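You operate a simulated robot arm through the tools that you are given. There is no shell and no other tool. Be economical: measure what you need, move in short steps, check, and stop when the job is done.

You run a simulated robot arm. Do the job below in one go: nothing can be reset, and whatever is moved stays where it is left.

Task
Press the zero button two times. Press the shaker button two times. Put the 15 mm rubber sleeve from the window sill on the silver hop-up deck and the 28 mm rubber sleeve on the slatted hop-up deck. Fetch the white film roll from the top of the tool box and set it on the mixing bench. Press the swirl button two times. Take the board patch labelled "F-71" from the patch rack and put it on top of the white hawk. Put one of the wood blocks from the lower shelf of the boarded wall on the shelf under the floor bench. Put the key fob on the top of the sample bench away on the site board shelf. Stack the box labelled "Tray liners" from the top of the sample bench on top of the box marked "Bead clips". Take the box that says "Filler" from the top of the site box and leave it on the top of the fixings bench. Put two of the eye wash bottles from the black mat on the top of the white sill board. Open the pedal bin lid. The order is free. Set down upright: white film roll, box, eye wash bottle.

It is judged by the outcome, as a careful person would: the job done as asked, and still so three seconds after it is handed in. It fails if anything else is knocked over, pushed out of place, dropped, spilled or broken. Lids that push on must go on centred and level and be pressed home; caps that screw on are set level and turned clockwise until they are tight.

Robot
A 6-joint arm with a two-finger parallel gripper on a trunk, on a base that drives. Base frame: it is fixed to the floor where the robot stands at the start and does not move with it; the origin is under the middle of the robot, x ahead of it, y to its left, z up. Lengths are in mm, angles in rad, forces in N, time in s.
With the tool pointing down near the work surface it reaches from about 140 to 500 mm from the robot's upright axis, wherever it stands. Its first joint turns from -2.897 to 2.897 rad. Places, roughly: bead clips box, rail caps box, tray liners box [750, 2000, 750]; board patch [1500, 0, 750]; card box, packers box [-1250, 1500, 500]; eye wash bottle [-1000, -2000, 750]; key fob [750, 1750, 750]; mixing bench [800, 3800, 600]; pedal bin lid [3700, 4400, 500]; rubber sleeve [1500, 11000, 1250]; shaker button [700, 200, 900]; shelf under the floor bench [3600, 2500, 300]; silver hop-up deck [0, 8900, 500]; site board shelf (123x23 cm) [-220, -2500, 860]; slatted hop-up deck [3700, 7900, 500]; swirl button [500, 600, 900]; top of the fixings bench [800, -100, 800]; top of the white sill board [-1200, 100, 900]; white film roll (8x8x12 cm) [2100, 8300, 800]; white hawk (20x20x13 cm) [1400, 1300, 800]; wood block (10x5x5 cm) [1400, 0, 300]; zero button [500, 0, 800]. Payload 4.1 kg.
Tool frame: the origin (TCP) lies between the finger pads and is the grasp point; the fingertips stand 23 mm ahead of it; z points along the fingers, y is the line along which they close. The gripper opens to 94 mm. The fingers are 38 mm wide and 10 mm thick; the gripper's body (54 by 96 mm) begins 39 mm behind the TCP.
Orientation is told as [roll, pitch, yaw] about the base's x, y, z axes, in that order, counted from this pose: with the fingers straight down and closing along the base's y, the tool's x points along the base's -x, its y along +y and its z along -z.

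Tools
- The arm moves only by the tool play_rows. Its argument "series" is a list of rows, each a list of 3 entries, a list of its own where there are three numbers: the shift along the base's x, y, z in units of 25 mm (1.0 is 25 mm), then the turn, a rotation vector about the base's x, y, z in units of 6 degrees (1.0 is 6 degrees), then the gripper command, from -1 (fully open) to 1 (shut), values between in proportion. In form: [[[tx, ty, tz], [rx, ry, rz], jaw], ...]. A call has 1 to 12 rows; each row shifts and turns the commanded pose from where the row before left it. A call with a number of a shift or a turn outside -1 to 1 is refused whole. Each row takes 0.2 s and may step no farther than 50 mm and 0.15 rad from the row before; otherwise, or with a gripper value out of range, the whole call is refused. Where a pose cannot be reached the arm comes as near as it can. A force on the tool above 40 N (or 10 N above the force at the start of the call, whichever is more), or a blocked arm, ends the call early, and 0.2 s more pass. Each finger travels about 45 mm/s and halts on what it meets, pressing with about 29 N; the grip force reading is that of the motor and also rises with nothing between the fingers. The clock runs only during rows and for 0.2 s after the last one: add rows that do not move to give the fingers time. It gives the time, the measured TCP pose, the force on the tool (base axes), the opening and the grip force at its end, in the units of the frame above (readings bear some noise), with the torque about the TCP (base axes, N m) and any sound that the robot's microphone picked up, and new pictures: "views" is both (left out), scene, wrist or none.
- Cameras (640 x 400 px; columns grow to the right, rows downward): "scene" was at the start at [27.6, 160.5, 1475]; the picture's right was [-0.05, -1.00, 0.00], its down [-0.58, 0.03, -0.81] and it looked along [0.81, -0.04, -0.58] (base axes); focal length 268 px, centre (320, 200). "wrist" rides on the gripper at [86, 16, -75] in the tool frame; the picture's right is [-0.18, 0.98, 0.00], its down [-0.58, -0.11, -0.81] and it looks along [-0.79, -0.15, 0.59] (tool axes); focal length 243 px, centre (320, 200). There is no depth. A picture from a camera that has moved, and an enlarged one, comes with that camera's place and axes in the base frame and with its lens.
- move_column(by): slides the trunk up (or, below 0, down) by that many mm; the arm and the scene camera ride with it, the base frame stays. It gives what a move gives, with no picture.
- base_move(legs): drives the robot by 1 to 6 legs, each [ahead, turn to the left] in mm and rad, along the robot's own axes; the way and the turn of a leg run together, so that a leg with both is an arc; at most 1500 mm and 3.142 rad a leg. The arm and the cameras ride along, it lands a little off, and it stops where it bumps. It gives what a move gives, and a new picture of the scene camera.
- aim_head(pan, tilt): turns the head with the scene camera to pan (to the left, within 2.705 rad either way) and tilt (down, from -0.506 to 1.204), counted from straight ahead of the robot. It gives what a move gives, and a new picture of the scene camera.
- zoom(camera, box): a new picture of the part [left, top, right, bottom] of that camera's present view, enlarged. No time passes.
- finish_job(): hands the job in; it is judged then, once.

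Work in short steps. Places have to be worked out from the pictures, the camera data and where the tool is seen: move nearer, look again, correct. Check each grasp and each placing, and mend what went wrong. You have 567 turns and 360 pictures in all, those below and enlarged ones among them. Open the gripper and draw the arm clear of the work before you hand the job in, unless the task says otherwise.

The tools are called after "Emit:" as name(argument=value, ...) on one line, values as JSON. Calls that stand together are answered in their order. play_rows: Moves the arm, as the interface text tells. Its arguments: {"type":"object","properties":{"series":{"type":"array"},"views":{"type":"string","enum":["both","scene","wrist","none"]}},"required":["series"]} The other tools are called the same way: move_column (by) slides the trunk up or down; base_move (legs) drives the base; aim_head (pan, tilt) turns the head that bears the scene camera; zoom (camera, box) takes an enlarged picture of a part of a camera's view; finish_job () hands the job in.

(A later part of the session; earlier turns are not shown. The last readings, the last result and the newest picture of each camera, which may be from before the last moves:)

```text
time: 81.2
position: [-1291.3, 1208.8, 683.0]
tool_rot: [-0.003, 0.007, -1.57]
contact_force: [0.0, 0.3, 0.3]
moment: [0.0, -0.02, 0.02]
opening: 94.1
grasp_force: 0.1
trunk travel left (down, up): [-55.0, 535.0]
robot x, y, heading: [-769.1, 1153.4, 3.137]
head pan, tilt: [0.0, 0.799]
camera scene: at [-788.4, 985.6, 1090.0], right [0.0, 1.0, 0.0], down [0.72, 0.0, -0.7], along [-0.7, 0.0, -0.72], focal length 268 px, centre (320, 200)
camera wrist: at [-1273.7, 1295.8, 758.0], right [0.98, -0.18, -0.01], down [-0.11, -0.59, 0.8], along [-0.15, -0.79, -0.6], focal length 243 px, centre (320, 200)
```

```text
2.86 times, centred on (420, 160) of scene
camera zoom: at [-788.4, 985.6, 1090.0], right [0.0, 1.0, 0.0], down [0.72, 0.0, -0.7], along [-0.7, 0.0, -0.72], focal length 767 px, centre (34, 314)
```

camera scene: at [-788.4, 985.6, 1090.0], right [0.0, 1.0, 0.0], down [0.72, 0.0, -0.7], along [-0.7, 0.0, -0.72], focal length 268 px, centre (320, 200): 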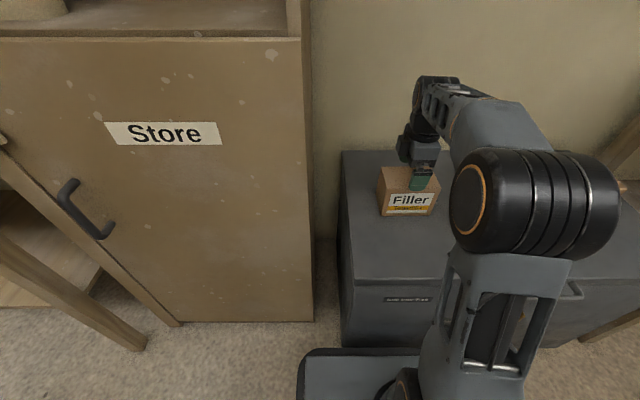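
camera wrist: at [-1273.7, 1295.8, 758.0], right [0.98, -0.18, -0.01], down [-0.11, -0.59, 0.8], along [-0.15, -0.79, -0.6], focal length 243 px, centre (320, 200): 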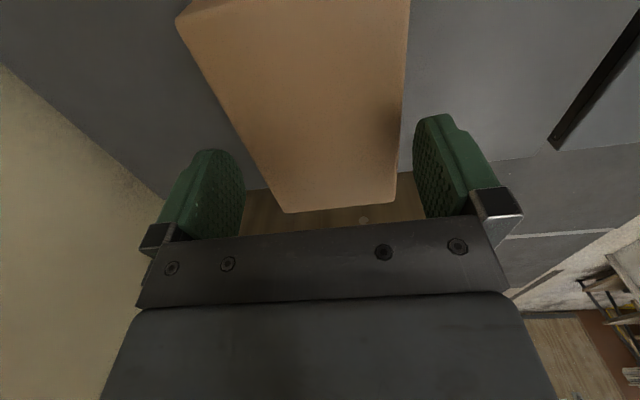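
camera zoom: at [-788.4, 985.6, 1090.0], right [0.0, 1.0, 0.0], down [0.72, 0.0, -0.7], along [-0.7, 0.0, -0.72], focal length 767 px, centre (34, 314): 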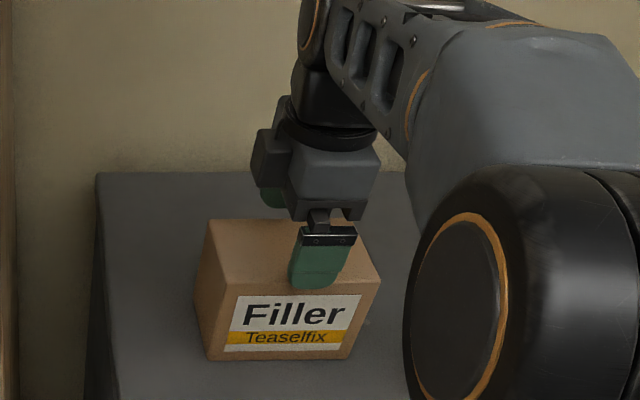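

Re-triangulating from the two wrist views: box top z≈655, x from -1330 to -1247 (83 mm), centre matches the TCP. I descend over it carefully.

Emit:
play_rows(series=[[[0.1, 0.05, -0.5], [0, 0, 0], -1], [[0, 0, -0.5], [0, 0, 0], -1], [[0, 0, -0.5], [0, 0, 0], -1], [[0, 0, -0.5], [0, 0, 0], -1], [[0, 0, -0.3], [0, 0, 0], -1], [[0, 0, 0], [0, 0, 0], -1]], views="wrist")

```text
time: 82.5
position: [-1286.7, 1212.0, 625.5]
tool_rot: [-0.004, 0.007, -1.569]
contact_force: [-0.1, -0.3, 0.2]
moment: [-0.01, -0.02, -0.05]
opening: 93.9
grasp_force: 0.0
trunk travel left (down, up): [-55.0, 535.0]
robot x, y, heading: [-766.8, 1153.3, 3.139]
head pan, tilt: [0.0, 0.799]
camera wrist: at [-1270.8, 1297.9, 700.2], right [0.98, -0.18, 0.0], down [-0.11, -0.59, 0.8], along [-0.15, -0.79, -0.6], focal length 243 px, centre (320, 200)
```

wrist: 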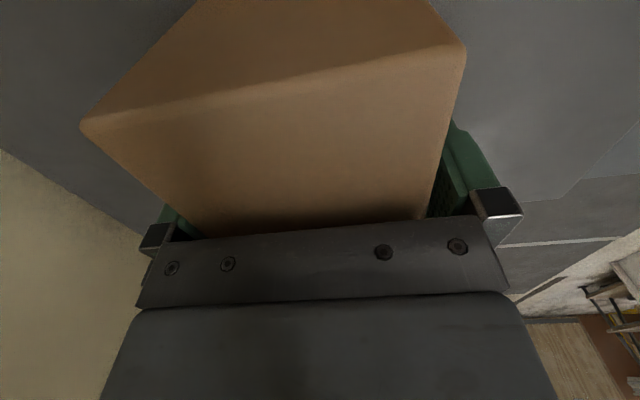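

The box sits between the fingers with no contact. I close the gripper.

Emit:
play_rows(series=[[[0, 0, 0], [0, 0, 0], 1], [[0, 0, 0], [0, 0, 0], 1], [[0, 0, 0], [0, 0, 0], 1]], views="none")

Emit:
play_rows(series=[[[0, 0, 1], [0, 0, 0], 1], [[0, 0, 1], [0, 0, 0], 1], [[0, 0, 1], [0, 0, 0], 1], [[0, 0, 1], [0, 0, 0], 1], [[0, 0, 1], [0, 0, 0], 1], [[0, 0, 1], [0, 0, 0], 1]], views="both")

```text
time: 83.3
position: [-1287.3, 1211.5, 624.5]
tool_rot: [-0.003, 0.007, -1.572]
contact_force: [0.0, 0.3, -0.2]
moment: [0.02, -0.15, 0.14]
opening: 85.1
grasp_force: 29.4
trunk travel left (down, up): [-55.0, 535.0]
robot x, y, heading: [-764.8, 1155.4, 3.142]
head pan, tilt: [0.0, 0.799]
```

```text
time: 84.8
position: [-1288.7, 1210.1, 776.3]
tool_rot: [-0.004, 0.008, -1.572]
contact_force: [-0.5, 0.3, 0.4]
moment: [0.0, 0.0, 0.0]
opening: 0.0
grasp_force: 29.5
trunk travel left (down, up): [-55.0, 535.0]
robot x, y, heading: [-765.5, 1152.9, 3.142]
head pan, tilt: [0.0, 0.799]
camera scene: at [-788.5, 985.6, 1090.0], right [0.0, 1.0, 0.0], down [0.72, 0.0, -0.7], along [-0.7, 0.0, -0.72], focal length 268 px, centre (320, 200)
camera wrist: at [-1271.8, 1296.8, 852.3], right [0.98, -0.18, 0.0], down [-0.11, -0.59, 0.8], along [-0.15, -0.79, -0.6], focal length 243 px, centre (320, 200)
```

scene: 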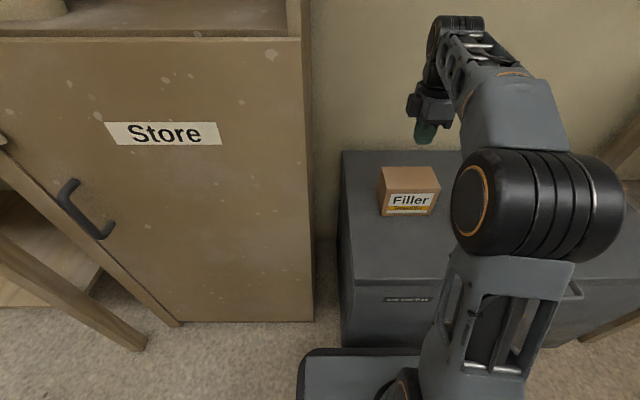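
wrist: 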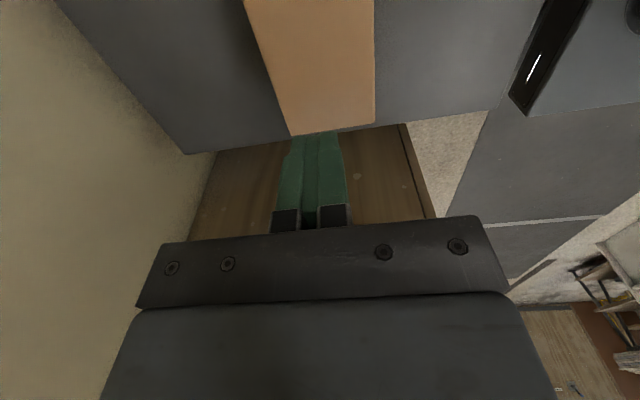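

The box slipped out and stayed in place. I reopen, go back down a bit deeper, close longer and lift slowly while watching the force.

Emit:
play_rows(series=[[[0, 0, 0], [0, 0, 0], -1], [[0, 0, 0], [0, 0, 0], -1], [[0, 0, 0], [0, 0, 0], -1], [[0, 0, 0], [0, 0, 0], -1], [[0, 0, 0], [0, 0, 0], -1], [[0, 0, 0], [0, 0, 0], -1], [[0, 0, -1], [0, 0, 0], -1], [[0, 0, -1], [0, 0, 0], -1], [[0, 0, -1], [0, 0, 0], -1], [[0, 0, -1], [0, 0, 0], -1], [[0, 0, -1], [0, 0, 0], -1], [[0, 0, -1], [0, 0, 0], -1]], views="none")

Emit:
play_rows(series=[[[0, 0, -0.2], [0, 0, 0], -1], [[0, 0, 0], [0, 0, 0], 1], [[0, 0, 0], [0, 0, 0], 1], [[0, 0, 0], [0, 0, 0], 1], [[0, 0, 0], [0, 0, 0], 1], [[0, 0, 0], [0, 0, 0], 1], [[0, 0, 0], [0, 0, 0], 1], [[0, 0, 0], [0, 0, 0], 1]], views="wrist")

Emit:
play_rows(series=[[[0, 0, 0.1], [0, 0, 0], 1], [[0, 0, 0.1], [0, 0, 0], 1], [[0, 0, 0.1], [0, 0, 0], 1], [[0, 0, 0.1], [0, 0, 0], 1]], views="wrist")

```text
time: 87.3
position: [-1288.2, 1212.0, 625.0]
tool_rot: [-0.004, 0.006, -1.569]
contact_force: [0.5, 0.8, 0.4]
moment: [-0.02, 0.01, -0.01]
opening: 93.9
grasp_force: 0.1
trunk travel left (down, up): [-55.0, 535.0]
robot x, y, heading: [-768.0, 1156.1, 3.142]
head pan, tilt: [0.0, 0.799]
```

```text
time: 89.2
position: [-1288.1, 1210.6, 619.8]
tool_rot: [-0.003, 0.007, -1.571]
contact_force: [-1.2, 0.7, -0.5]
moment: [0.11, -0.11, 0.08]
opening: 85.2
grasp_force: 29.2
trunk travel left (down, up): [-55.0, 535.0]
robot x, y, heading: [-769.0, 1155.1, 3.14]
head pan, tilt: [0.0, 0.799]
camera wrist: at [-1271.8, 1297.7, 695.5], right [0.98, -0.18, -0.01], down [-0.11, -0.59, 0.8], along [-0.15, -0.79, -0.6], focal length 243 px, centre (320, 200)
```

wrist: 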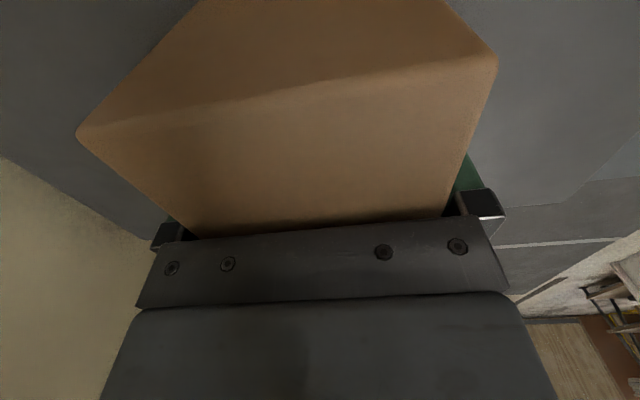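

```text
time: 90.2
position: [-1287.7, 1210.9, 631.6]
tool_rot: [-0.004, 0.007, -1.572]
contact_force: [-0.6, 0.6, -4.4]
moment: [0.04, 0.01, 0.02]
opening: 84.7
grasp_force: 28.9
trunk travel left (down, up): [-55.0, 535.0]
robot x, y, heading: [-766.6, 1153.5, 3.138]
head pan, tilt: [0.0, 0.799]
camera wrist: at [-1271.2, 1297.0, 705.8], right [0.98, -0.18, 0.0], down [-0.11, -0.59, 0.8], along [-0.15, -0.79, -0.6], focal length 243 px, centre (320, 200)
```

wrist: 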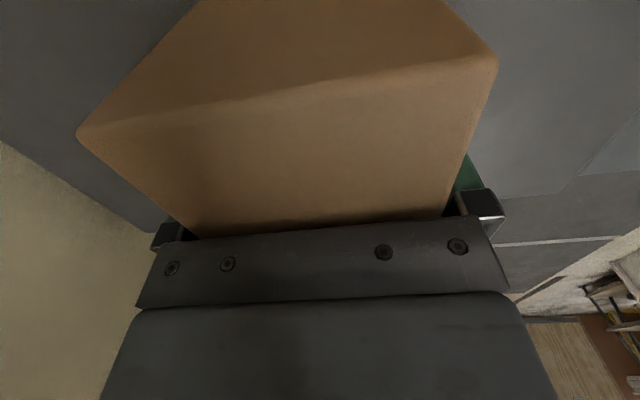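

Now it's held (≈4.4 N weight). I lift further, retract, raise the trunk and check.

Emit:
play_rows(series=[[[0, 0, 0.5], [0, 0, 0], 1], [[0, 0, 0.7], [0, 0, 0], 1], [[0, 0, 0.8], [0, 0, 0], 1], [[0, 0, 0.8], [0, 0, 0], 1], [[0.6, 0, 0.8], [0, 0, 0], 1], [[0.8, 0, 0.8], [0, 0, 0], 1], [[0.8, 0, 0], [0, 0, 0], 1], [[0.8, 0, 0], [0, 0, 0], 1], [[0.8, 0, 0], [0, 0, 0], 1], [[0.8, 0, 0], [0, 0, 0], 1]], views="none")

Emit:
move_column(by=340)

Emit:
base_move(legs=[[-300, 0], [0, 1.954], [1406, 0], [0, 1.187]])

```text
time: 92.3
position: [-1172.7, 1212.0, 741.1]
tool_rot: [-0.004, 0.006, -1.571]
contact_force: [-1.0, -0.3, -4.6]
moment: [-0.02, -0.03, 0.0]
opening: 85.0
grasp_force: 28.7
trunk travel left (down, up): [-55.0, 535.0]
robot x, y, heading: [-767.3, 1156.2, 3.139]
head pan, tilt: [0.0, 0.799]
```

```text
time: 95.7
position: [-1172.5, 1211.0, 1080.5]
tool_rot: [-0.004, 0.007, -1.572]
contact_force: [-0.4, -0.5, -4.5]
moment: [0.02, -0.02, 0.04]
opening: 85.0
grasp_force: 29.0
trunk travel left (down, up): [-395.0, 195.0]
robot x, y, heading: [-765.6, 1153.3, 3.138]
head pan, tilt: [0.0, 0.799]
```

```text
time: 111.9
position: [464.4, -164.7, 1080.3]
tool_rot: [-0.003, 0.007, 1.595]
contact_force: [-0.1, -0.8, -4.5]
moment: [-0.01, 0.01, 0.05]
opening: 84.9
grasp_force: 28.8
trunk travel left (down, up): [-395.0, 195.0]
robot x, y, heading: [62.2, -115.8, 0.025]
head pan, tilt: [0.0, 0.799]
camera scene: at [75.4, 47.5, 1430.0], right [0.02, -1.0, 0.0], down [-0.72, -0.02, -0.7], along [0.7, 0.02, -0.72], focal length 268 px, centre (320, 200)
```

scene: 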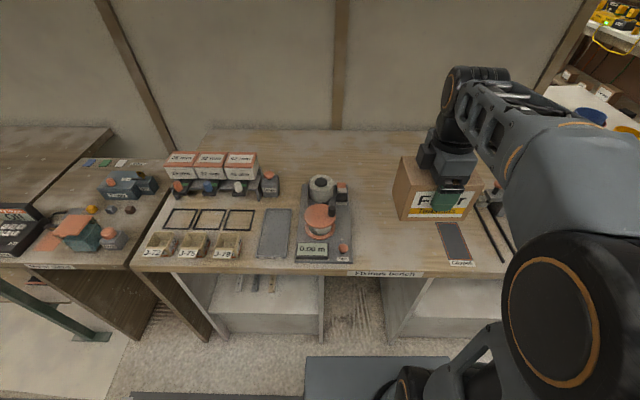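

The box is safely over the fixings bench. I extend to the free spot [560,-158] and lower the trunk most of the way.

Emit:
play_rows(series=[[[0.8, 0.05, 0], [0, 0, 0], 1], [[0.8, 0.05, 0], [0, 0, 0], 1], [[0.8, 0.05, 0], [0, 0, 0], 1], [[0.8, 0.05, 0], [0, 0, 0], 1], [[0.64, 0.05, 0], [0, 0, -0.2], 1]], views="none")

Emit:
move_column(by=-150)

Emit:
aim_head(pan=-0.15, tilt=0.75)

```text
time: 113.1
position: [561.3, -159.0, 1080.2]
tool_rot: [-0.003, 0.006, 1.574]
contact_force: [0.3, 0.6, -4.1]
moment: [0.0, -0.01, 0.0]
opening: 84.8
grasp_force: 29.2
trunk travel left (down, up): [-395.0, 195.0]
robot x, y, heading: [57.1, -118.2, 0.024]
head pan, tilt: [0.0, 0.799]
```

```text
time: 114.8
position: [560.1, -159.4, 930.0]
tool_rot: [-0.004, 0.006, 1.574]
contact_force: [0.6, 0.0, -4.7]
moment: [0.01, 0.0, 0.0]
opening: 84.9
grasp_force: 29.1
trunk travel left (down, up): [-245.0, 345.0]
robot x, y, heading: [55.7, -113.9, 0.017]
head pan, tilt: [0.0, 0.799]
```

```text
time: 115.5
position: [559.7, -159.1, 930.1]
tool_rot: [-0.004, 0.008, 1.573]
contact_force: [0.7, 0.1, -3.9]
moment: [0.03, -0.02, -0.01]
opening: 85.0
grasp_force: 29.1
trunk travel left (down, up): [-245.0, 345.0]
robot x, y, heading: [59.0, -119.4, 0.024]
head pan, tilt: [-0.15, 0.75]
camera scene: at [77.0, 35.1, 1284.0], right [-0.13, -0.99, 0.0], down [-0.68, 0.09, -0.73], along [0.73, -0.09, -0.68], focal length 268 px, centre (320, 200)
```

scene: 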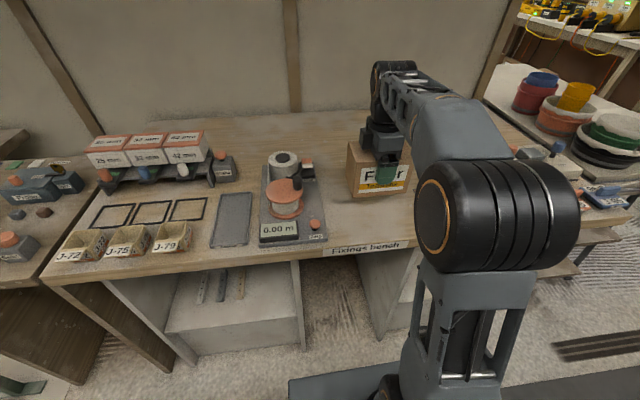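

Clear all around; I lower slowly until contact.

Emit:
play_rows(series=[[[0, 0, -0.4], [0, 0, 0], 1], [[0, 0, -0.4], [0, 0, 0], 1], [[0, 0, -0.2], [0, 0, 0], 1], [[0, 0, -0.2], [0, 0, 0], 1], [[0, 0, -0.2], [0, 0, 0], 1], [[0, 0, -0.2], [0, 0, 0], 1], [[0, 0, -0.2], [0, 0, 0], 1], [[0, 0, -0.2], [0, 0, 0], 1]], views="scene")

```text
time: 117.3
position: [560.1, -159.0, 881.0]
tool_rot: [-0.003, 0.008, 1.576]
contact_force: [-0.2, -0.2, -4.5]
moment: [0.01, 0.0, 0.01]
opening: 84.7
grasp_force: 29.0
trunk travel left (down, up): [-245.0, 345.0]
robot x, y, heading: [56.7, -114.8, 0.021]
head pan, tilt: [-0.15, 0.75]
camera scene: at [77.0, 35.1, 1284.0], right [-0.13, -0.99, 0.0], down [-0.68, 0.09, -0.73], along [0.73, -0.09, -0.68], focal length 268 px, centre (320, 200)
```

scene: 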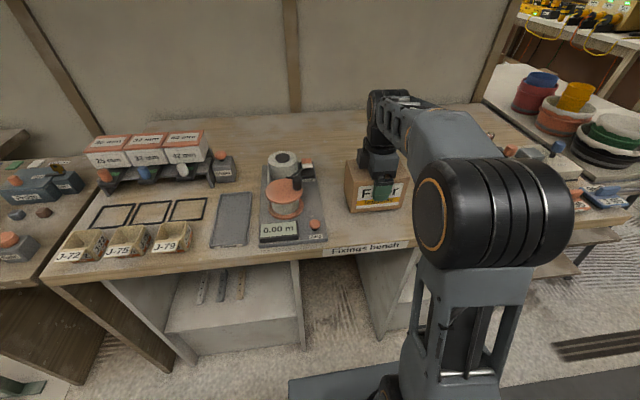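

Emit:
play_rows(series=[[[0, 0, -0.16], [0, 0, 0], 1], [[0, 0, -0.16], [0, 0, 0], 1], [[0, 0, -0.16], [0, 0, 0], 1], [[0, 0, -0.16], [0, 0, 0], 1], [[0, 0, -0.16], [0, 0, 0], 1], [[0, 0, -0.16], [0, 0, 0], 1], [[0, 0, -0.16], [0, 0, 0], 1], [[0, 0, -0.16], [0, 0, 0], 1]], views="scene")

```text
time: 118.8
position: [559.4, -159.2, 861.7]
tool_rot: [-0.013, 0.006, 1.577]
contact_force: [-6.1, 0.7, 18.0]
moment: [0.31, 1.35, 0.09]
opening: 85.1
grasp_force: 28.9
trunk travel left (down, up): [-245.0, 345.0]
robot x, y, heading: [56.9, -117.4, 0.026]
head pan, tilt: [-0.15, 0.75]
stopped in row 7: the force on the tool passed its limit at 45 N (the readings are from after the stop); the commanded pose is now the measured one
camera scene: at [74.9, 35.2, 1284.0], right [-0.13, -0.99, 0.0], down [-0.68, 0.09, -0.73], along [0.73, -0.09, -0.68], focal length 268 px, centre (320, 200)
```

scene: 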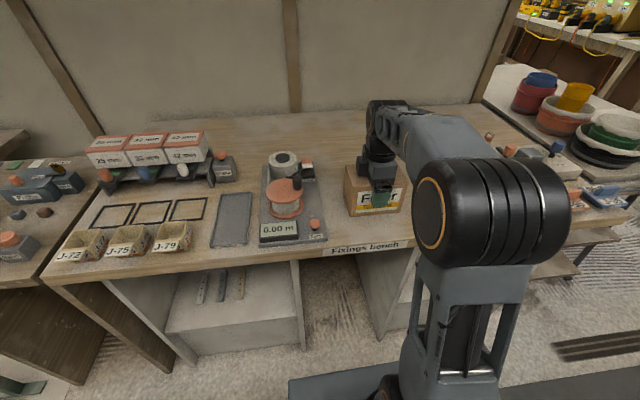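

Touched down. Ease off slightly and open, then lift straight up.

Emit:
play_rows(series=[[[0, 0, 0.06], [0, 0, 0], 1], [[0, 0, 0], [0, 0, 0], -1], [[0, 0, 0], [0, 0, 0], -1], [[0, 0, 0], [0, 0, 0], -1], [[0, 0, 0], [0, 0, 0], -1]], views="none")

Emit:
play_rows(series=[[[0, 0, 0.4], [0, 0, 0], -1], [[0, 0, 0.6], [0, 0, 0], -1], [[0, 0, 1], [0, 0, 0], -1], [[0, 0, 1], [0, 0, 0], -1], [[0, 0, 1], [0, 0, 0], -1], [[0, 0, 1], [0, 0, 0], -1], [[0, 0, 1], [0, 0, 0], -1]], views="both")

```text
time: 120.0
position: [561.0, -158.9, 861.1]
tool_rot: [-0.011, 0.006, 1.574]
contact_force: [1.5, -0.3, 11.1]
moment: [0.34, 0.53, -0.01]
opening: 93.8
grasp_force: 0.1
trunk travel left (down, up): [-245.0, 345.0]
robot x, y, heading: [56.9, -118.6, 0.025]
head pan, tilt: [-0.15, 0.75]
```

```text
time: 121.6
position: [559.6, -160.0, 1011.2]
tool_rot: [-0.012, 0.006, 1.575]
contact_force: [0.0, -0.1, 0.4]
moment: [0.05, -0.01, 0.02]
opening: 94.0
grasp_force: 0.0
trunk travel left (down, up): [-245.0, 345.0]
robot x, y, heading: [59.6, -118.3, 0.023]
head pan, tilt: [-0.15, 0.75]
camera scene: at [76.8, 35.1, 1284.0], right [-0.13, -0.99, 0.0], down [-0.68, 0.09, -0.73], along [0.73, -0.09, -0.68], focal length 268 px, centre (320, 200)
camera wrist: at [542.7, -245.1, 1086.9], right [-0.98, 0.18, -0.01], down [0.1, 0.59, 0.8], along [0.15, 0.79, -0.6], focal length 243 px, centre (320, 200)
```

scene: 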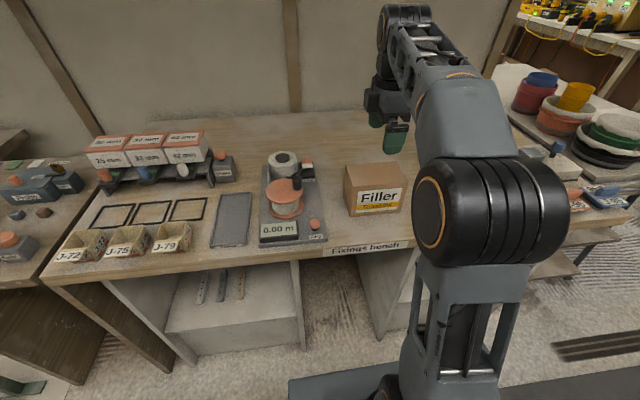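
wrist: 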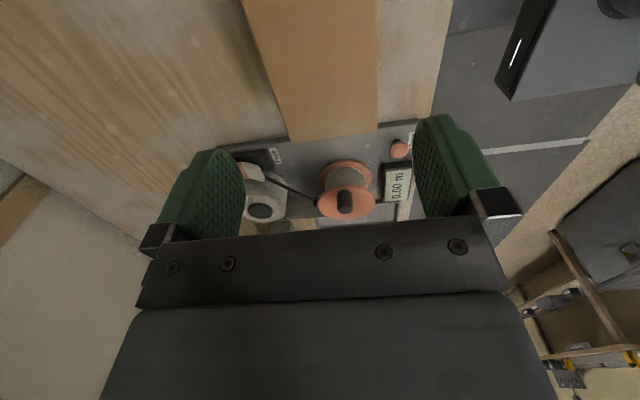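

Filler box stands upright on the fixings bench. Next the sample bench: I turn the tool back while retracting, then drive along to y≈1700.

Emit:
play_rows(series=[[[-1, 0.2, 0.5], [0, 0, -1], -1], [[-1, 0.2, 0.5], [0, 0, -1], -1], [[-1, 0.2, 0.5], [0, 0, -1], -1], [[-1, 0.2, 0.5], [0, 0, -1], -1], [[-1, 0.2, 0], [0, 0, -1], -1], [[-1, 0.2, 0], [0, 0, -1], -1], [[-1, 0.2, 0], [0, 0, -1], -1], [[-1, 0.2, 0], [0, 0, -1], -1], [[0, 0, 0], [0, 0, -1], -1], [[0, 0, 0], [0, 0, -1], -1], [[0, 0, 0], [0, 0, -1], -1], [[0, 0, 0], [0, 0, -1], -1]], views="none")

Emit:
play_rows(series=[[[0, 0, 0], [0.1, 0, -1], -1], [[0, 0, 0], [0, 0, -1], -1], [[0, 0, 0], [0, 0, -0.8], -1]], views="none")

Emit:
base_move(legs=[[-60, 0], [0, 1.547], [1500, 0], [320, 0], [0, -1.571]])

Emit:
aim_head(pan=0.0, tilt=0.65)

```text
time: 124.2
position: [360.1, -120.3, 1061.7]
tool_rot: [-0.013, 0.007, 0.315]
contact_force: [-0.6, 0.2, -0.1]
moment: [-0.01, 0.0, 0.01]
opening: 94.0
grasp_force: 0.0
trunk travel left (down, up): [-245.0, 345.0]
robot x, y, heading: [55.7, -119.8, 0.02]
head pan, tilt: [-0.15, 0.75]
```

```text
time: 125.0
position: [360.4, -117.6, 1061.2]
tool_rot: [-0.003, 0.005, 0.023]
contact_force: [-0.6, -0.1, 0.7]
moment: [0.0, 0.04, 0.05]
opening: 94.4
grasp_force: 0.0
trunk travel left (down, up): [-245.0, 345.0]
robot x, y, heading: [61.0, -115.7, 0.028]
head pan, tilt: [-0.15, 0.75]
```

```text
time: 142.3
position: [402.1, 1674.8, 1061.3]
tool_rot: [-0.003, 0.005, -0.081]
contact_force: [-0.6, -0.7, 0.6]
moment: [-0.01, 0.0, 0.0]
opening: 93.9
grasp_force: 0.0
trunk travel left (down, up): [-245.0, 345.0]
robot x, y, heading: [102.4, 1708.5, -0.087]
head pan, tilt: [-0.15, 0.75]
camera scene: at [136.7, 1857.8, 1284.0], right [-0.23, -0.97, 0.0], down [-0.66, 0.16, -0.73], along [0.71, -0.17, -0.68], focal length 268 px, centre (320, 200)
```

scene: 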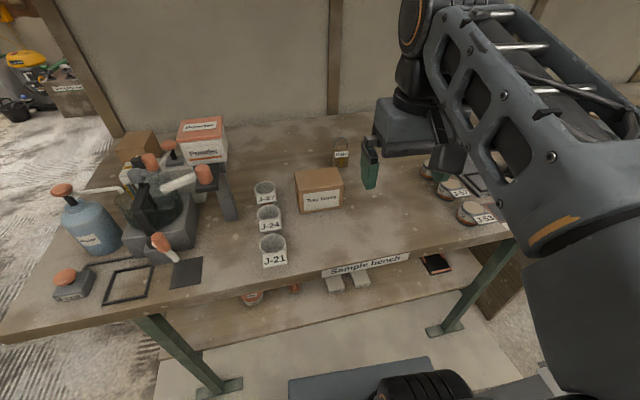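

```text
time: 143.0
position: [401.9, 1673.8, 1060.7]
tool_rot: [-0.003, 0.004, -0.082]
contact_force: [0.0, -0.6, 0.1]
moment: [-0.03, -0.04, -0.02]
opening: 94.2
grasp_force: 0.1
trunk travel left (down, up): [-245.0, 345.0]
robot x, y, heading: [100.7, 1708.5, -0.082]
head pan, tilt: [0.0, 0.649]
camera scene: at [142.6, 1869.8, 1292.6], right [-0.08, -1.0, 0.0], down [-0.6, 0.05, -0.8], along [0.79, -0.07, -0.6], focal length 268 px, centre (320, 200)
```

scene: 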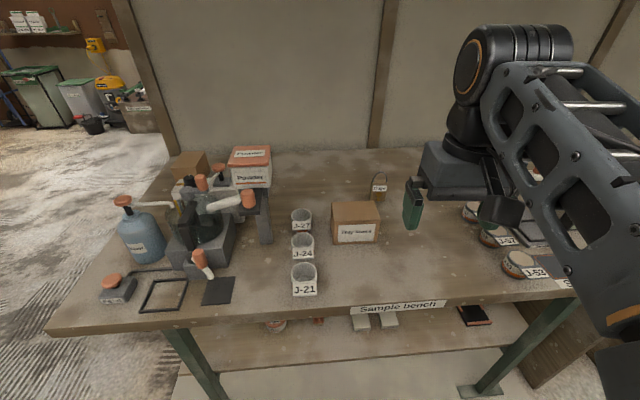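

Emit:
zoom(camera="scene", box=[160, 130, 420, 310])

Emit:
aim_head(pan=0.5, tilt=0.6)

```text
2.22 times, centred on (290, 220) of scene
camera zoom: at [142.6, 1869.8, 1292.6], right [-0.08, -1.0, 0.0], down [-0.6, 0.05, -0.8], along [0.79, -0.07, -0.6], focal length 596 px, centre (387, 156)
```

zoom: 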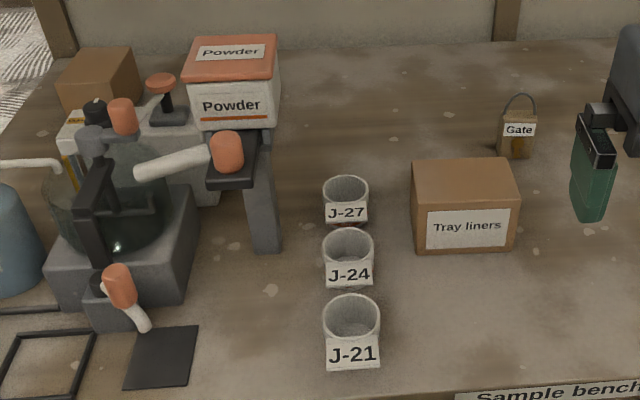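

```text
time: 144.0
position: [402.7, 1674.3, 1061.0]
tool_rot: [-0.002, 0.006, -0.082]
contact_force: [0.0, -0.2, -0.1]
moment: [0.0, -0.01, 0.0]
opening: 94.2
grasp_force: 0.0
trunk travel left (down, up): [-245.0, 345.0]
robot x, y, heading: [103.6, 1708.6, -0.086]
head pan, tilt: [0.499, 0.6]
camera scene: at [137.0, 1912.7, 1296.9], right [0.4, -0.92, 0.0], down [-0.52, -0.23, -0.83], along [0.76, 0.33, -0.56], focal length 268 px, centre (320, 200)
```

scene: 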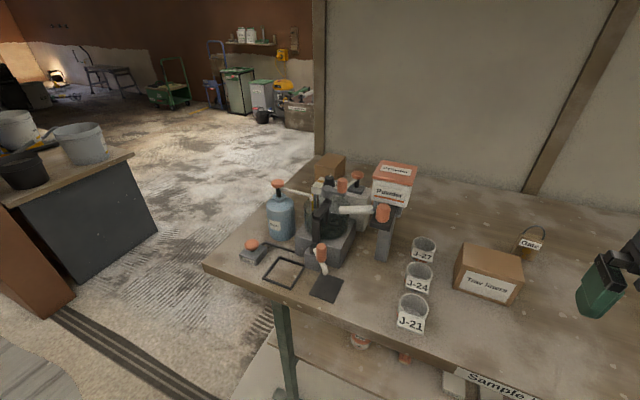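

Emit:
zoom(camera="scene", box=[230, 130, 470, 310])

```text
2.22 times, centred on (350, 220) of scene
camera zoom: at [137.0, 1912.7, 1296.9], right [0.4, -0.92, 0.0], down [-0.52, -0.23, -0.83], along [0.76, 0.33, -0.56], focal length 596 px, centre (253, 156)
```

zoom: 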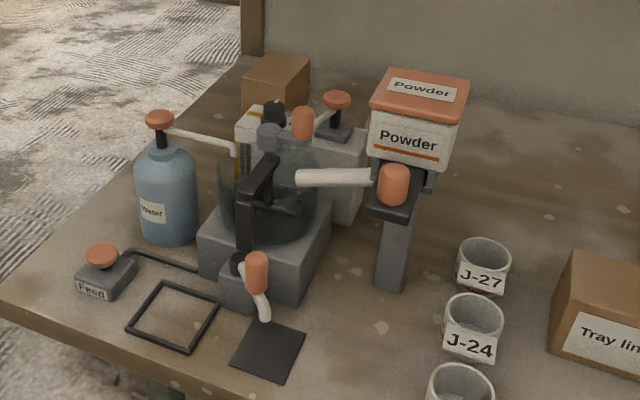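

The key fob ("Gate" tag) and Tray liners box are here; I need a view of the Bead clips box behind the mixer. Raise the trunk and drive further left.

Emit:
move_column(by=300)

Emit:
base_move(legs=[[-60, 0], [0, 1.65], [650, 0], [0, -1.95]])

Emit:
aim_head(pan=0.0, tilt=0.75)

```text
time: 147.0
position: [402.6, 1674.8, 1360.8]
tool_rot: [-0.002, 0.006, -0.082]
contact_force: [-0.7, 0.1, -0.1]
moment: [-0.01, -0.01, -0.02]
opening: 93.8
grasp_force: 0.0
trunk travel left (down, up): [-545.0, 45.0]
robot x, y, heading: [102.0, 1708.9, -0.081]
head pan, tilt: [0.499, 0.6]
```

```text
time: 159.9
position: [317.7, 2242.1, 1360.7]
tool_rot: [-0.002, 0.005, -0.41]
contact_force: [-0.1, -0.9, -0.7]
moment: [0.0, 0.0, 0.05]
opening: 93.8
grasp_force: 0.0
trunk travel left (down, up): [-545.0, 45.0]
robot x, y, heading: [44.2, 2368.2, -0.408]
head pan, tilt: [0.499, 0.6]
camera scene: at [143.3, 2553.3, 1596.9], right [0.09, -1.0, 0.0], down [-0.56, -0.05, -0.83], along [0.82, 0.07, -0.56], focal length 268 px, centre (320, 200)
```

scene: 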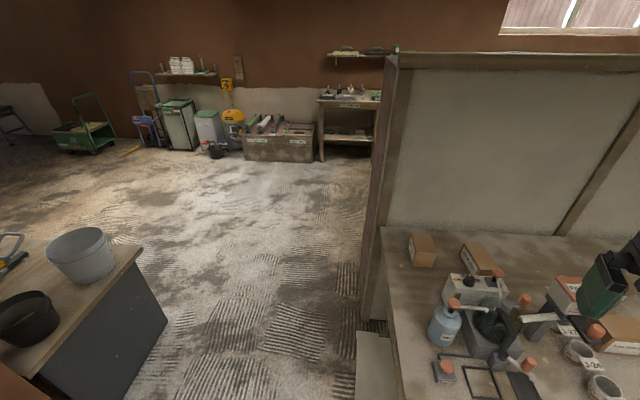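

```text
time: 160.8
position: [316.6, 2242.4, 1360.1]
tool_rot: [-0.001, 0.004, -0.409]
contact_force: [0.6, -0.5, 0.5]
moment: [0.02, -0.03, -0.04]
opening: 93.8
grasp_force: 0.1
trunk travel left (down, up): [-545.0, 45.0]
robot x, y, heading: [42.0, 2371.7, -0.411]
head pan, tilt: [0.0, 0.75]
camera scene: at [131.3, 2512.5, 1584.1], right [-0.4, -0.92, 0.0], down [-0.63, 0.27, -0.73], along [0.67, -0.29, -0.68], focal length 268 px, centre (320, 200)
```

scene: 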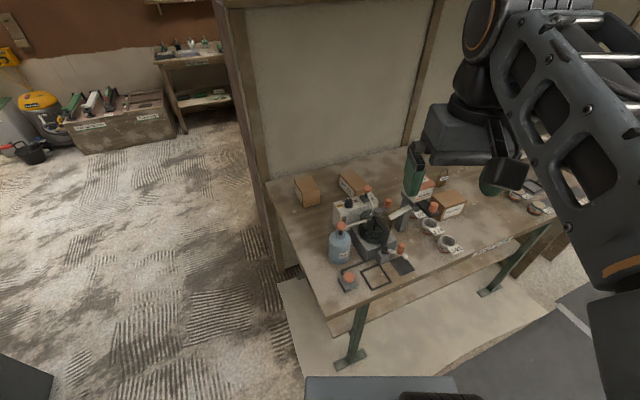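

Emit:
zoom(camera="scene", box=[280, 160, 440, 260])

```text
4.00 times, centred on (360, 210) of scene
camera zoom: at [131.3, 2512.5, 1584.1], right [-0.4, -0.92, 0.0], down [-0.63, 0.27, -0.73], along [0.67, -0.29, -0.68], focal length 1074 px, centre (160, 160)
```

zoom: 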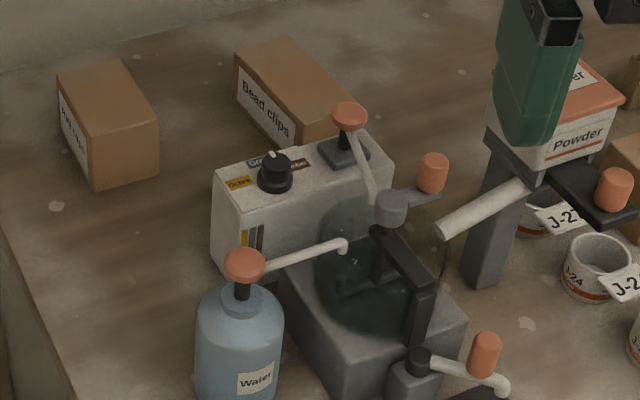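

Bead clips is the right-hand brown box (≈[884,2039]); best reached from the bench's left end. First I go back for the Tray liners box.

Emit:
base_move(legs=[[0, -1.16], [640, 0], [0, 1.571], [80, 0]])

Emit:
move_column(by=-330)

Emit:
zoom(camera="wrist", box=[0, 0, 640, 400])

Emit:
aim_head(pan=-0.1, tilt=0.65)

```text
time: 171.8
position: [422.1, 1727.6, 1359.7]
tool_rot: [-0.001, 0.005, 0.001]
contact_force: [0.5, 0.2, -0.1]
moment: [-0.02, 0.03, -0.03]
opening: 93.7
grasp_force: 0.1
trunk travel left (down, up): [-545.0, 45.0]
robot x, y, heading: [117.4, 1735.9, -0.005]
head pan, tilt: [0.0, 0.75]
camera scene: at [142.2, 1900.2, 1584.0], right [0.0, -1.0, 0.0], down [-0.68, 0.0, -0.73], along [0.73, 0.0, -0.68], focal length 268 px, centre (320, 200)
```

scene: 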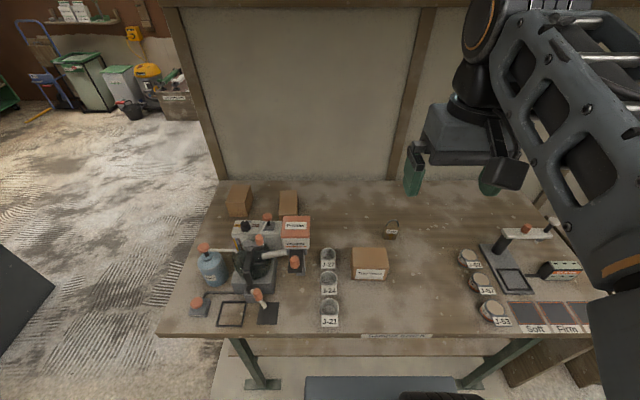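

```text
time: 175.1
position: [420.8, 1726.7, 1029.6]
tool_rot: [-0.002, 0.007, 0.002]
contact_force: [-0.3, 0.8, 0.6]
moment: [-0.05, 0.0, 0.02]
opening: 94.1
grasp_force: 0.1
trunk travel left (down, up): [-215.0, 375.0]
robot x, y, heading: [118.8, 1736.2, 0.001]
head pan, tilt: [0.0, 0.75]
```

```text
1.00 times, centred on (320, 200) of wrist (not enlarged: the box is as wide or as high as the picture)
camera zoom: at [334.2, 1743.5, 1105.9], right [0.18, 0.98, 0.0], down [0.59, -0.11, 0.8], along [0.79, -0.15, -0.6], focal length 243 px, centre (320, 200)
```

zoom: 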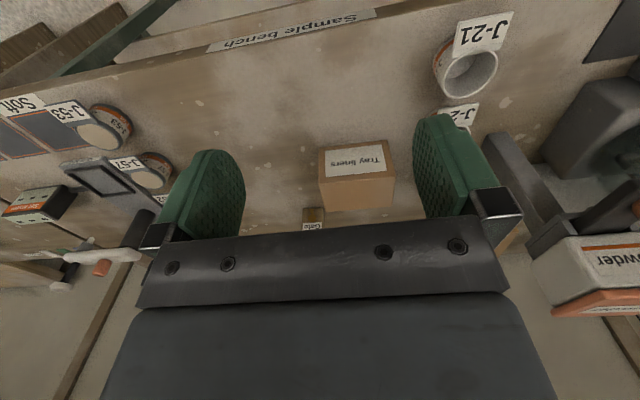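

```text
time: 175.8
position: [420.3, 1726.1, 1030.6]
tool_rot: [0.0, 0.006, 0.003]
contact_force: [-0.3, 0.3, 0.3]
moment: [-0.03, -0.03, 0.0]
opening: 94.3
grasp_force: 0.0
trunk travel left (down, up): [-215.0, 375.0]
robot x, y, heading: [119.4, 1735.7, -0.001]
head pan, tilt: [-0.099, 0.649]
camera scene: at [144.3, 1891.6, 1262.6], right [-0.1, -1.0, 0.0], down [-0.6, 0.06, -0.8], along [0.79, -0.08, -0.6], focal length 268 px, centre (320, 200)
```

scene: 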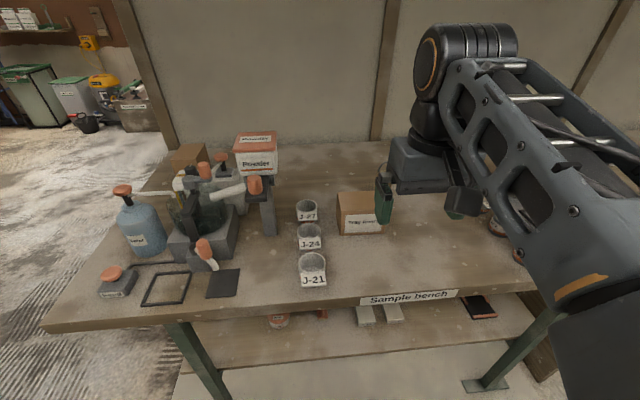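

Tray liners: top z≈871, x 601–676, y centre 1746 (≈107×75×74). I'll grip across x, with the tool yawed -90° and leaning so that the same pose can be used from the bench's left end. First yaw while moving above it.

Emit:
play_rows(series=[[[1, 0.08, 0], [0, 0, -1], -1], [[1, 0.08, 0], [0, 0, -1], -1], [[1, 0.08, 0], [0, 0, -1], -1], [[1, 0.08, 0], [0, 0, -1], -1], [[1, 0.08, 0], [0, 0, -1], -1], [[1, 0.08, 0], [0, 0, -1], -1], [[1, 0.08, 0], [0, 0, -1], -1], [[1, 0.08, 0], [0, 0, -1], -1], [[0.7, 0.08, 0], [0, 0, -1], -1], [[0, 0, 0], [0, 0, -1], -1], [[0, 0, 0], [0, 0, -1], -1], [[0, 0, 0], [0, 0, -1], -1]], views="none")

Emit:
play_rows(series=[[[0, 0, -0.4], [0, 0, -1], -1], [[0, 0, -0.4], [0, 0, -1], -1], [[0, 0, -0.4], [0, 0, -1], -1], [[0, 0, -0.4], [-1, 0, 0], -1], [[0, 0, 0], [-1, 0, 0], -1], [[0, 0, 0], [-1, 0, 0], -1], [[0, 0, 0], [-0.82, 0, 0], -1]], views="both")

```text
time: 178.3
position: [637.7, 1744.5, 1031.0]
tool_rot: [-0.001, 0.005, -1.257]
contact_force: [0.0, -0.4, 0.8]
moment: [-0.03, 0.0, 0.01]
opening: 94.1
grasp_force: 0.0
trunk travel left (down, up): [-215.0, 375.0]
robot x, y, heading: [117.1, 1736.4, -0.001]
head pan, tilt: [-0.099, 0.649]
```

```text
time: 179.9
position: [638.7, 1745.7, 991.6]
tool_rot: [-0.002, -0.396, -1.568]
contact_force: [-0.3, -0.5, -0.5]
moment: [0.0, 0.0, 0.02]
opening: 93.9
grasp_force: 0.0
trunk travel left (down, up): [-215.0, 375.0]
robot x, y, heading: [116.1, 1735.7, -0.0]
head pan, tilt: [-0.099, 0.649]
camera scene: at [144.4, 1891.6, 1262.6], right [-0.1, -1.0, 0.0], down [-0.6, 0.06, -0.8], along [0.79, -0.08, -0.6], focal length 268 px, centre (320, 200)
camera wrist: at [653.9, 1854.5, 1026.1], right [0.98, -0.17, 0.07], down [-0.11, -0.23, 0.97], along [-0.15, -0.96, -0.24], focal length 243 px, centre (320, 200)
```

scene: 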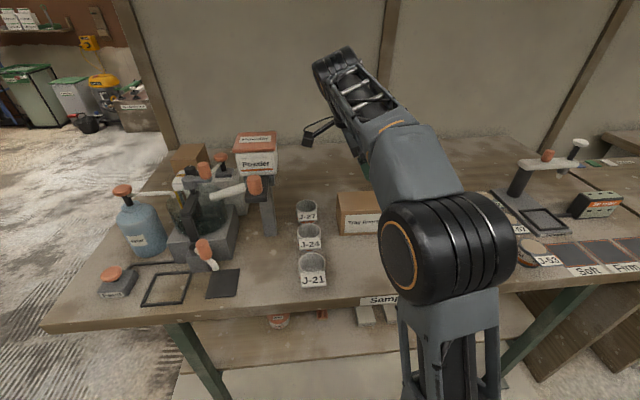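
wrist: 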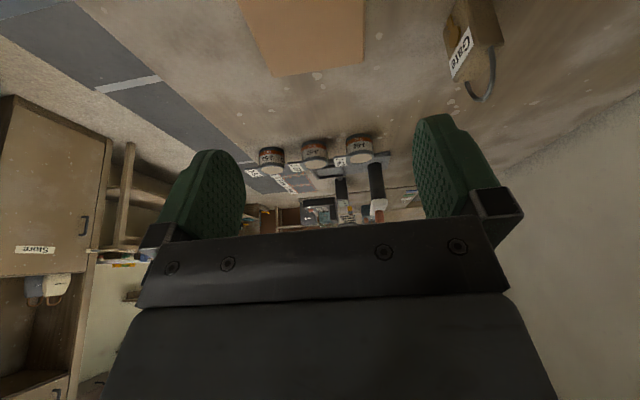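

Box top spans x 601–670, centre ≈[636,1737]. I adjust and descend to just above.

Emit:
play_rows(series=[[[-0.1, -0.3, -1], [0, 0, 0], -1], [[0, 0, -1], [0, 0, 0], -1], [[0, 0, -1], [0, 0, 0], -1], [[0, 0, -1], [0, 0, 0], -1], [[0, 0, -0.4], [0, 0, 0], -1], [[0, 0, 0], [0, 0, 0], -1]], views="both")

```text
time: 181.3
position: [635.0, 1737.5, 880.4]
tool_rot: [-0.006, -0.395, -1.568]
contact_force: [-0.1, -0.4, 0.2]
moment: [0.0, 0.03, 0.01]
opening: 93.9
grasp_force: 0.1
trunk travel left (down, up): [-215.0, 375.0]
robot x, y, heading: [122.4, 1739.6, 0.003]
head pan, tilt: [-0.099, 0.649]
camera scene: at [144.4, 1891.6, 1262.6], right [-0.1, -1.0, 0.0], down [-0.6, 0.06, -0.8], along [0.79, -0.08, -0.6], focal length 268 px, centre (320, 200)
camera wrist: at [650.7, 1847.3, 916.8], right [0.98, -0.17, 0.07], down [-0.11, -0.23, 0.97], along [-0.15, -0.96, -0.24], focal length 243 px, centre (320, 200)
```

scene: 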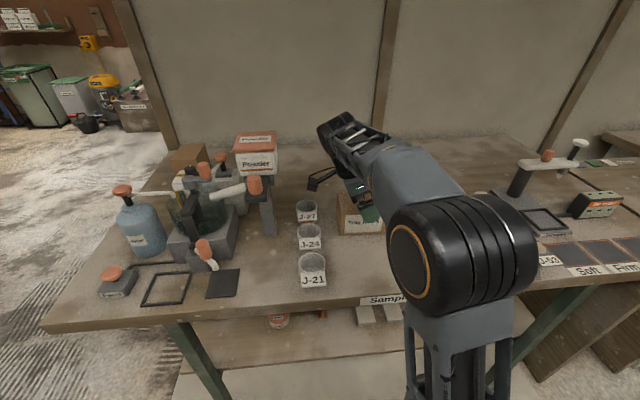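
wrist: 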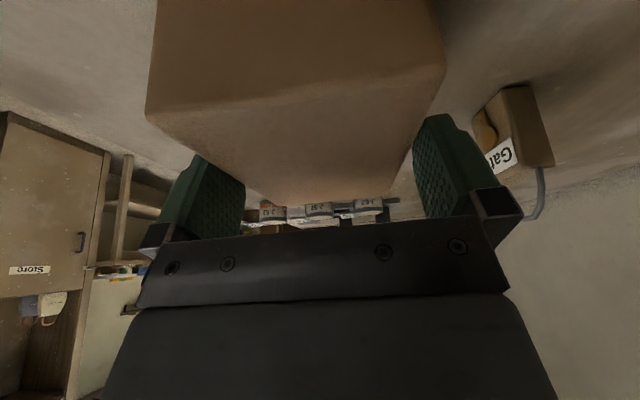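

Fingers straddle the box (top z≈880). I lower 20 mm and close.

Emit:
play_rows(series=[[[0, 0.1, -0.4], [0, 0, 0], -1], [[0, 0, -0.4], [0, 0, 0], -1], [[0, 0, 0], [0, 0, 0], 0.2], [[0, 0, 0], [0, 0, 0], 1], [[0, 0, 0], [0, 0, 0], 1], [[0, 0, 0], [0, 0, 0], 1], [[0, 0, 0], [0, 0, 0], 1], [[0, 0, 0], [0, 0, 0], 1]], views="none")

Emit:
play_rows(series=[[[0, 0, 0.1], [0, 0, 0], 1], [[0, 0, 0.1], [0, 0, 0], 1], [[0, 0, 0.2], [0, 0, 0], 1], [[0, 0, 0.4], [0, 0, 0], 1], [[0, 0, 0.4], [0, 0, 0], 1], [[0, 0, 0.4], [0, 0, 0], 1]], views="both")

```text
time: 183.2
position: [635.2, 1740.8, 860.6]
tool_rot: [-0.002, -0.395, -1.568]
contact_force: [0.1, 0.9, 2.6]
moment: [0.23, -0.13, 0.03]
opening: 74.7
grasp_force: 29.0
trunk travel left (down, up): [-215.0, 375.0]
robot x, y, heading: [120.5, 1738.1, 0.001]
head pan, tilt: [-0.099, 0.649]
```

```text
time: 184.6
position: [635.4, 1740.1, 900.6]
tool_rot: [-0.002, -0.394, -1.568]
contact_force: [-0.5, -0.1, -1.7]
moment: [-0.02, -0.02, -0.03]
opening: 74.9
grasp_force: 28.9
trunk travel left (down, up): [-215.0, 375.0]
robot x, y, heading: [115.2, 1738.2, -0.003]
head pan, tilt: [-0.099, 0.649]
camera scene: at [144.6, 1891.6, 1262.6], right [-0.1, -1.0, 0.0], down [-0.6, 0.06, -0.8], along [0.79, -0.08, -0.6], focal length 268 px, centre (320, 200)
camera wrist: at [651.3, 1848.7, 936.7], right [0.98, -0.17, 0.07], down [-0.11, -0.23, 0.97], along [-0.15, -0.96, -0.24], focal length 243 px, centre (320, 200)
```

scene: 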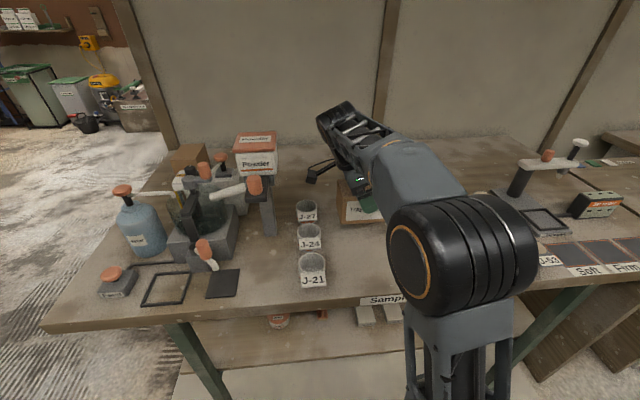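
wrist: 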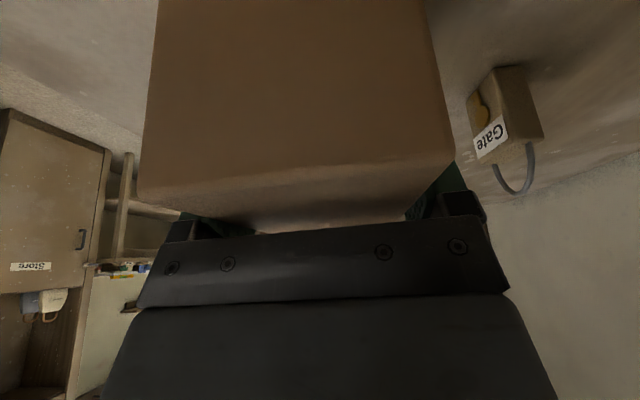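

Held (opening 74.9). I raise the trunk, retract, and drive around to the left end of the bench.

Emit:
move_column(by=250)

Emit:
play_rows(series=[[[-0.8, 0, 0], [0, 0, 0], 1], [[-0.8, 0, 0], [0, 0, 0], 1], [[-0.8, 0, 0], [0, 0, 0], 1], [[-0.8, 0, 0], [0, 0, 0], 1], [[-0.8, 0, 0], [0, 0, 0], 1]], views="none")

Emit:
base_move(legs=[[-100, 0], [0, 1.571], [1160, 0], [0, -1.571], [840, 0], [0, -1.571]])

Emit:
aim_head(pan=0.0, tilt=0.8)

```text
time: 187.1
position: [633.9, 1739.4, 1152.3]
tool_rot: [-0.003, -0.395, -1.571]
contact_force: [-0.6, -0.2, -1.8]
moment: [-0.03, -0.03, 0.02]
opening: 74.8
grasp_force: 29.3
trunk travel left (down, up): [-465.0, 125.0]
robot x, y, heading: [116.9, 1736.3, -0.003]
head pan, tilt: [-0.099, 0.649]
```

```text
time: 188.3
position: [536.2, 1740.7, 1151.1]
tool_rot: [-0.002, -0.396, -1.569]
contact_force: [-0.5, 0.1, -2.1]
moment: [0.01, -0.02, 0.02]
opening: 75.0
grasp_force: 28.9
trunk travel left (down, up): [-465.0, 125.0]
robot x, y, heading: [118.1, 1734.1, -0.002]
head pan, tilt: [-0.099, 0.649]
```

```text
time: 210.4
position: [878.7, 2460.3, 1151.1]
tool_rot: [-0.002, -0.396, -3.129]
contact_force: [0.3, 0.4, -2.5]
moment: [0.01, -0.01, -0.01]
opening: 74.8
grasp_force: 29.5
trunk travel left (down, up): [-465.0, 125.0]
robot x, y, heading: [868.6, 2879.9, -1.56]
head pan, tilt: [-0.099, 0.649]
camera scene: at [1028.6, 2853.1, 1512.6], right [-1.0, 0.09, 0.0], down [0.05, 0.6, -0.8], along [-0.07, -0.79, -0.6], focal length 268 px, centre (320, 200)
```

scene: 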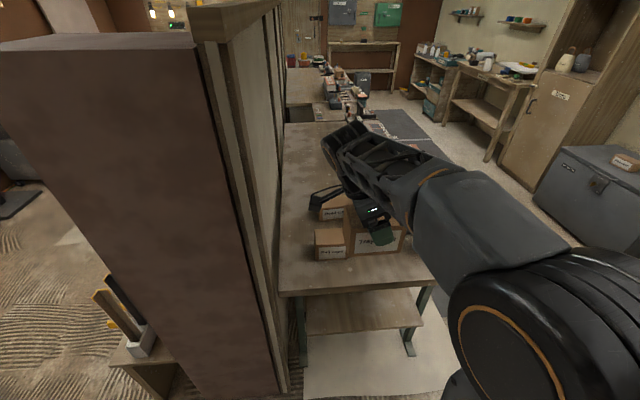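

```text
time: 211.1
position: [879.3, 2460.5, 1151.6]
tool_rot: [-0.002, -0.393, -3.128]
contact_force: [0.7, -0.7, -2.2]
moment: [-0.02, 0.06, 0.01]
opening: 75.0
grasp_force: 29.2
trunk travel left (down, up): [-465.0, 125.0]
robot x, y, heading: [869.8, 2878.2, -1.557]
head pan, tilt: [0.0, 0.799]
camera scene: at [1037.2, 2858.9, 1500.1], right [-1.0, -0.01, 0.0], down [-0.01, 0.72, -0.7], along [0.01, -0.7, -0.72], focal length 268 px, centre (320, 200)
```

scene: 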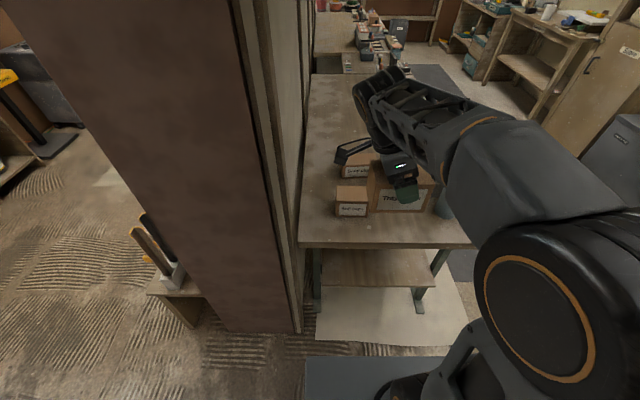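

Emit:
zoom(camera="scene", box=[290, 120, 450, 250])

```text
3.08 times, centred on (370, 185) of scene
camera zoom: at [1037.2, 2858.9, 1500.1], right [-1.0, -0.01, 0.0], down [-0.01, 0.72, -0.7], along [0.01, -0.7, -0.72], focal length 826 px, centre (166, 246)
```

zoom: 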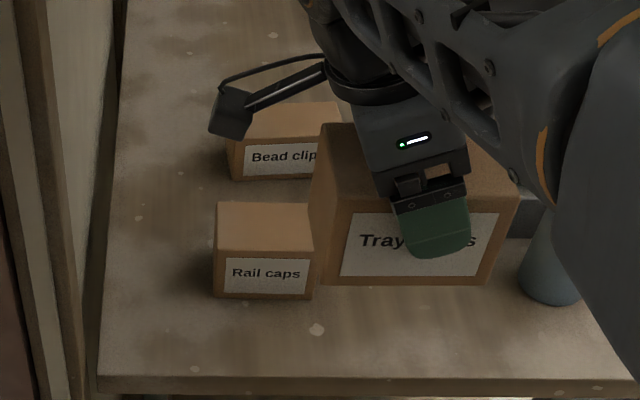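

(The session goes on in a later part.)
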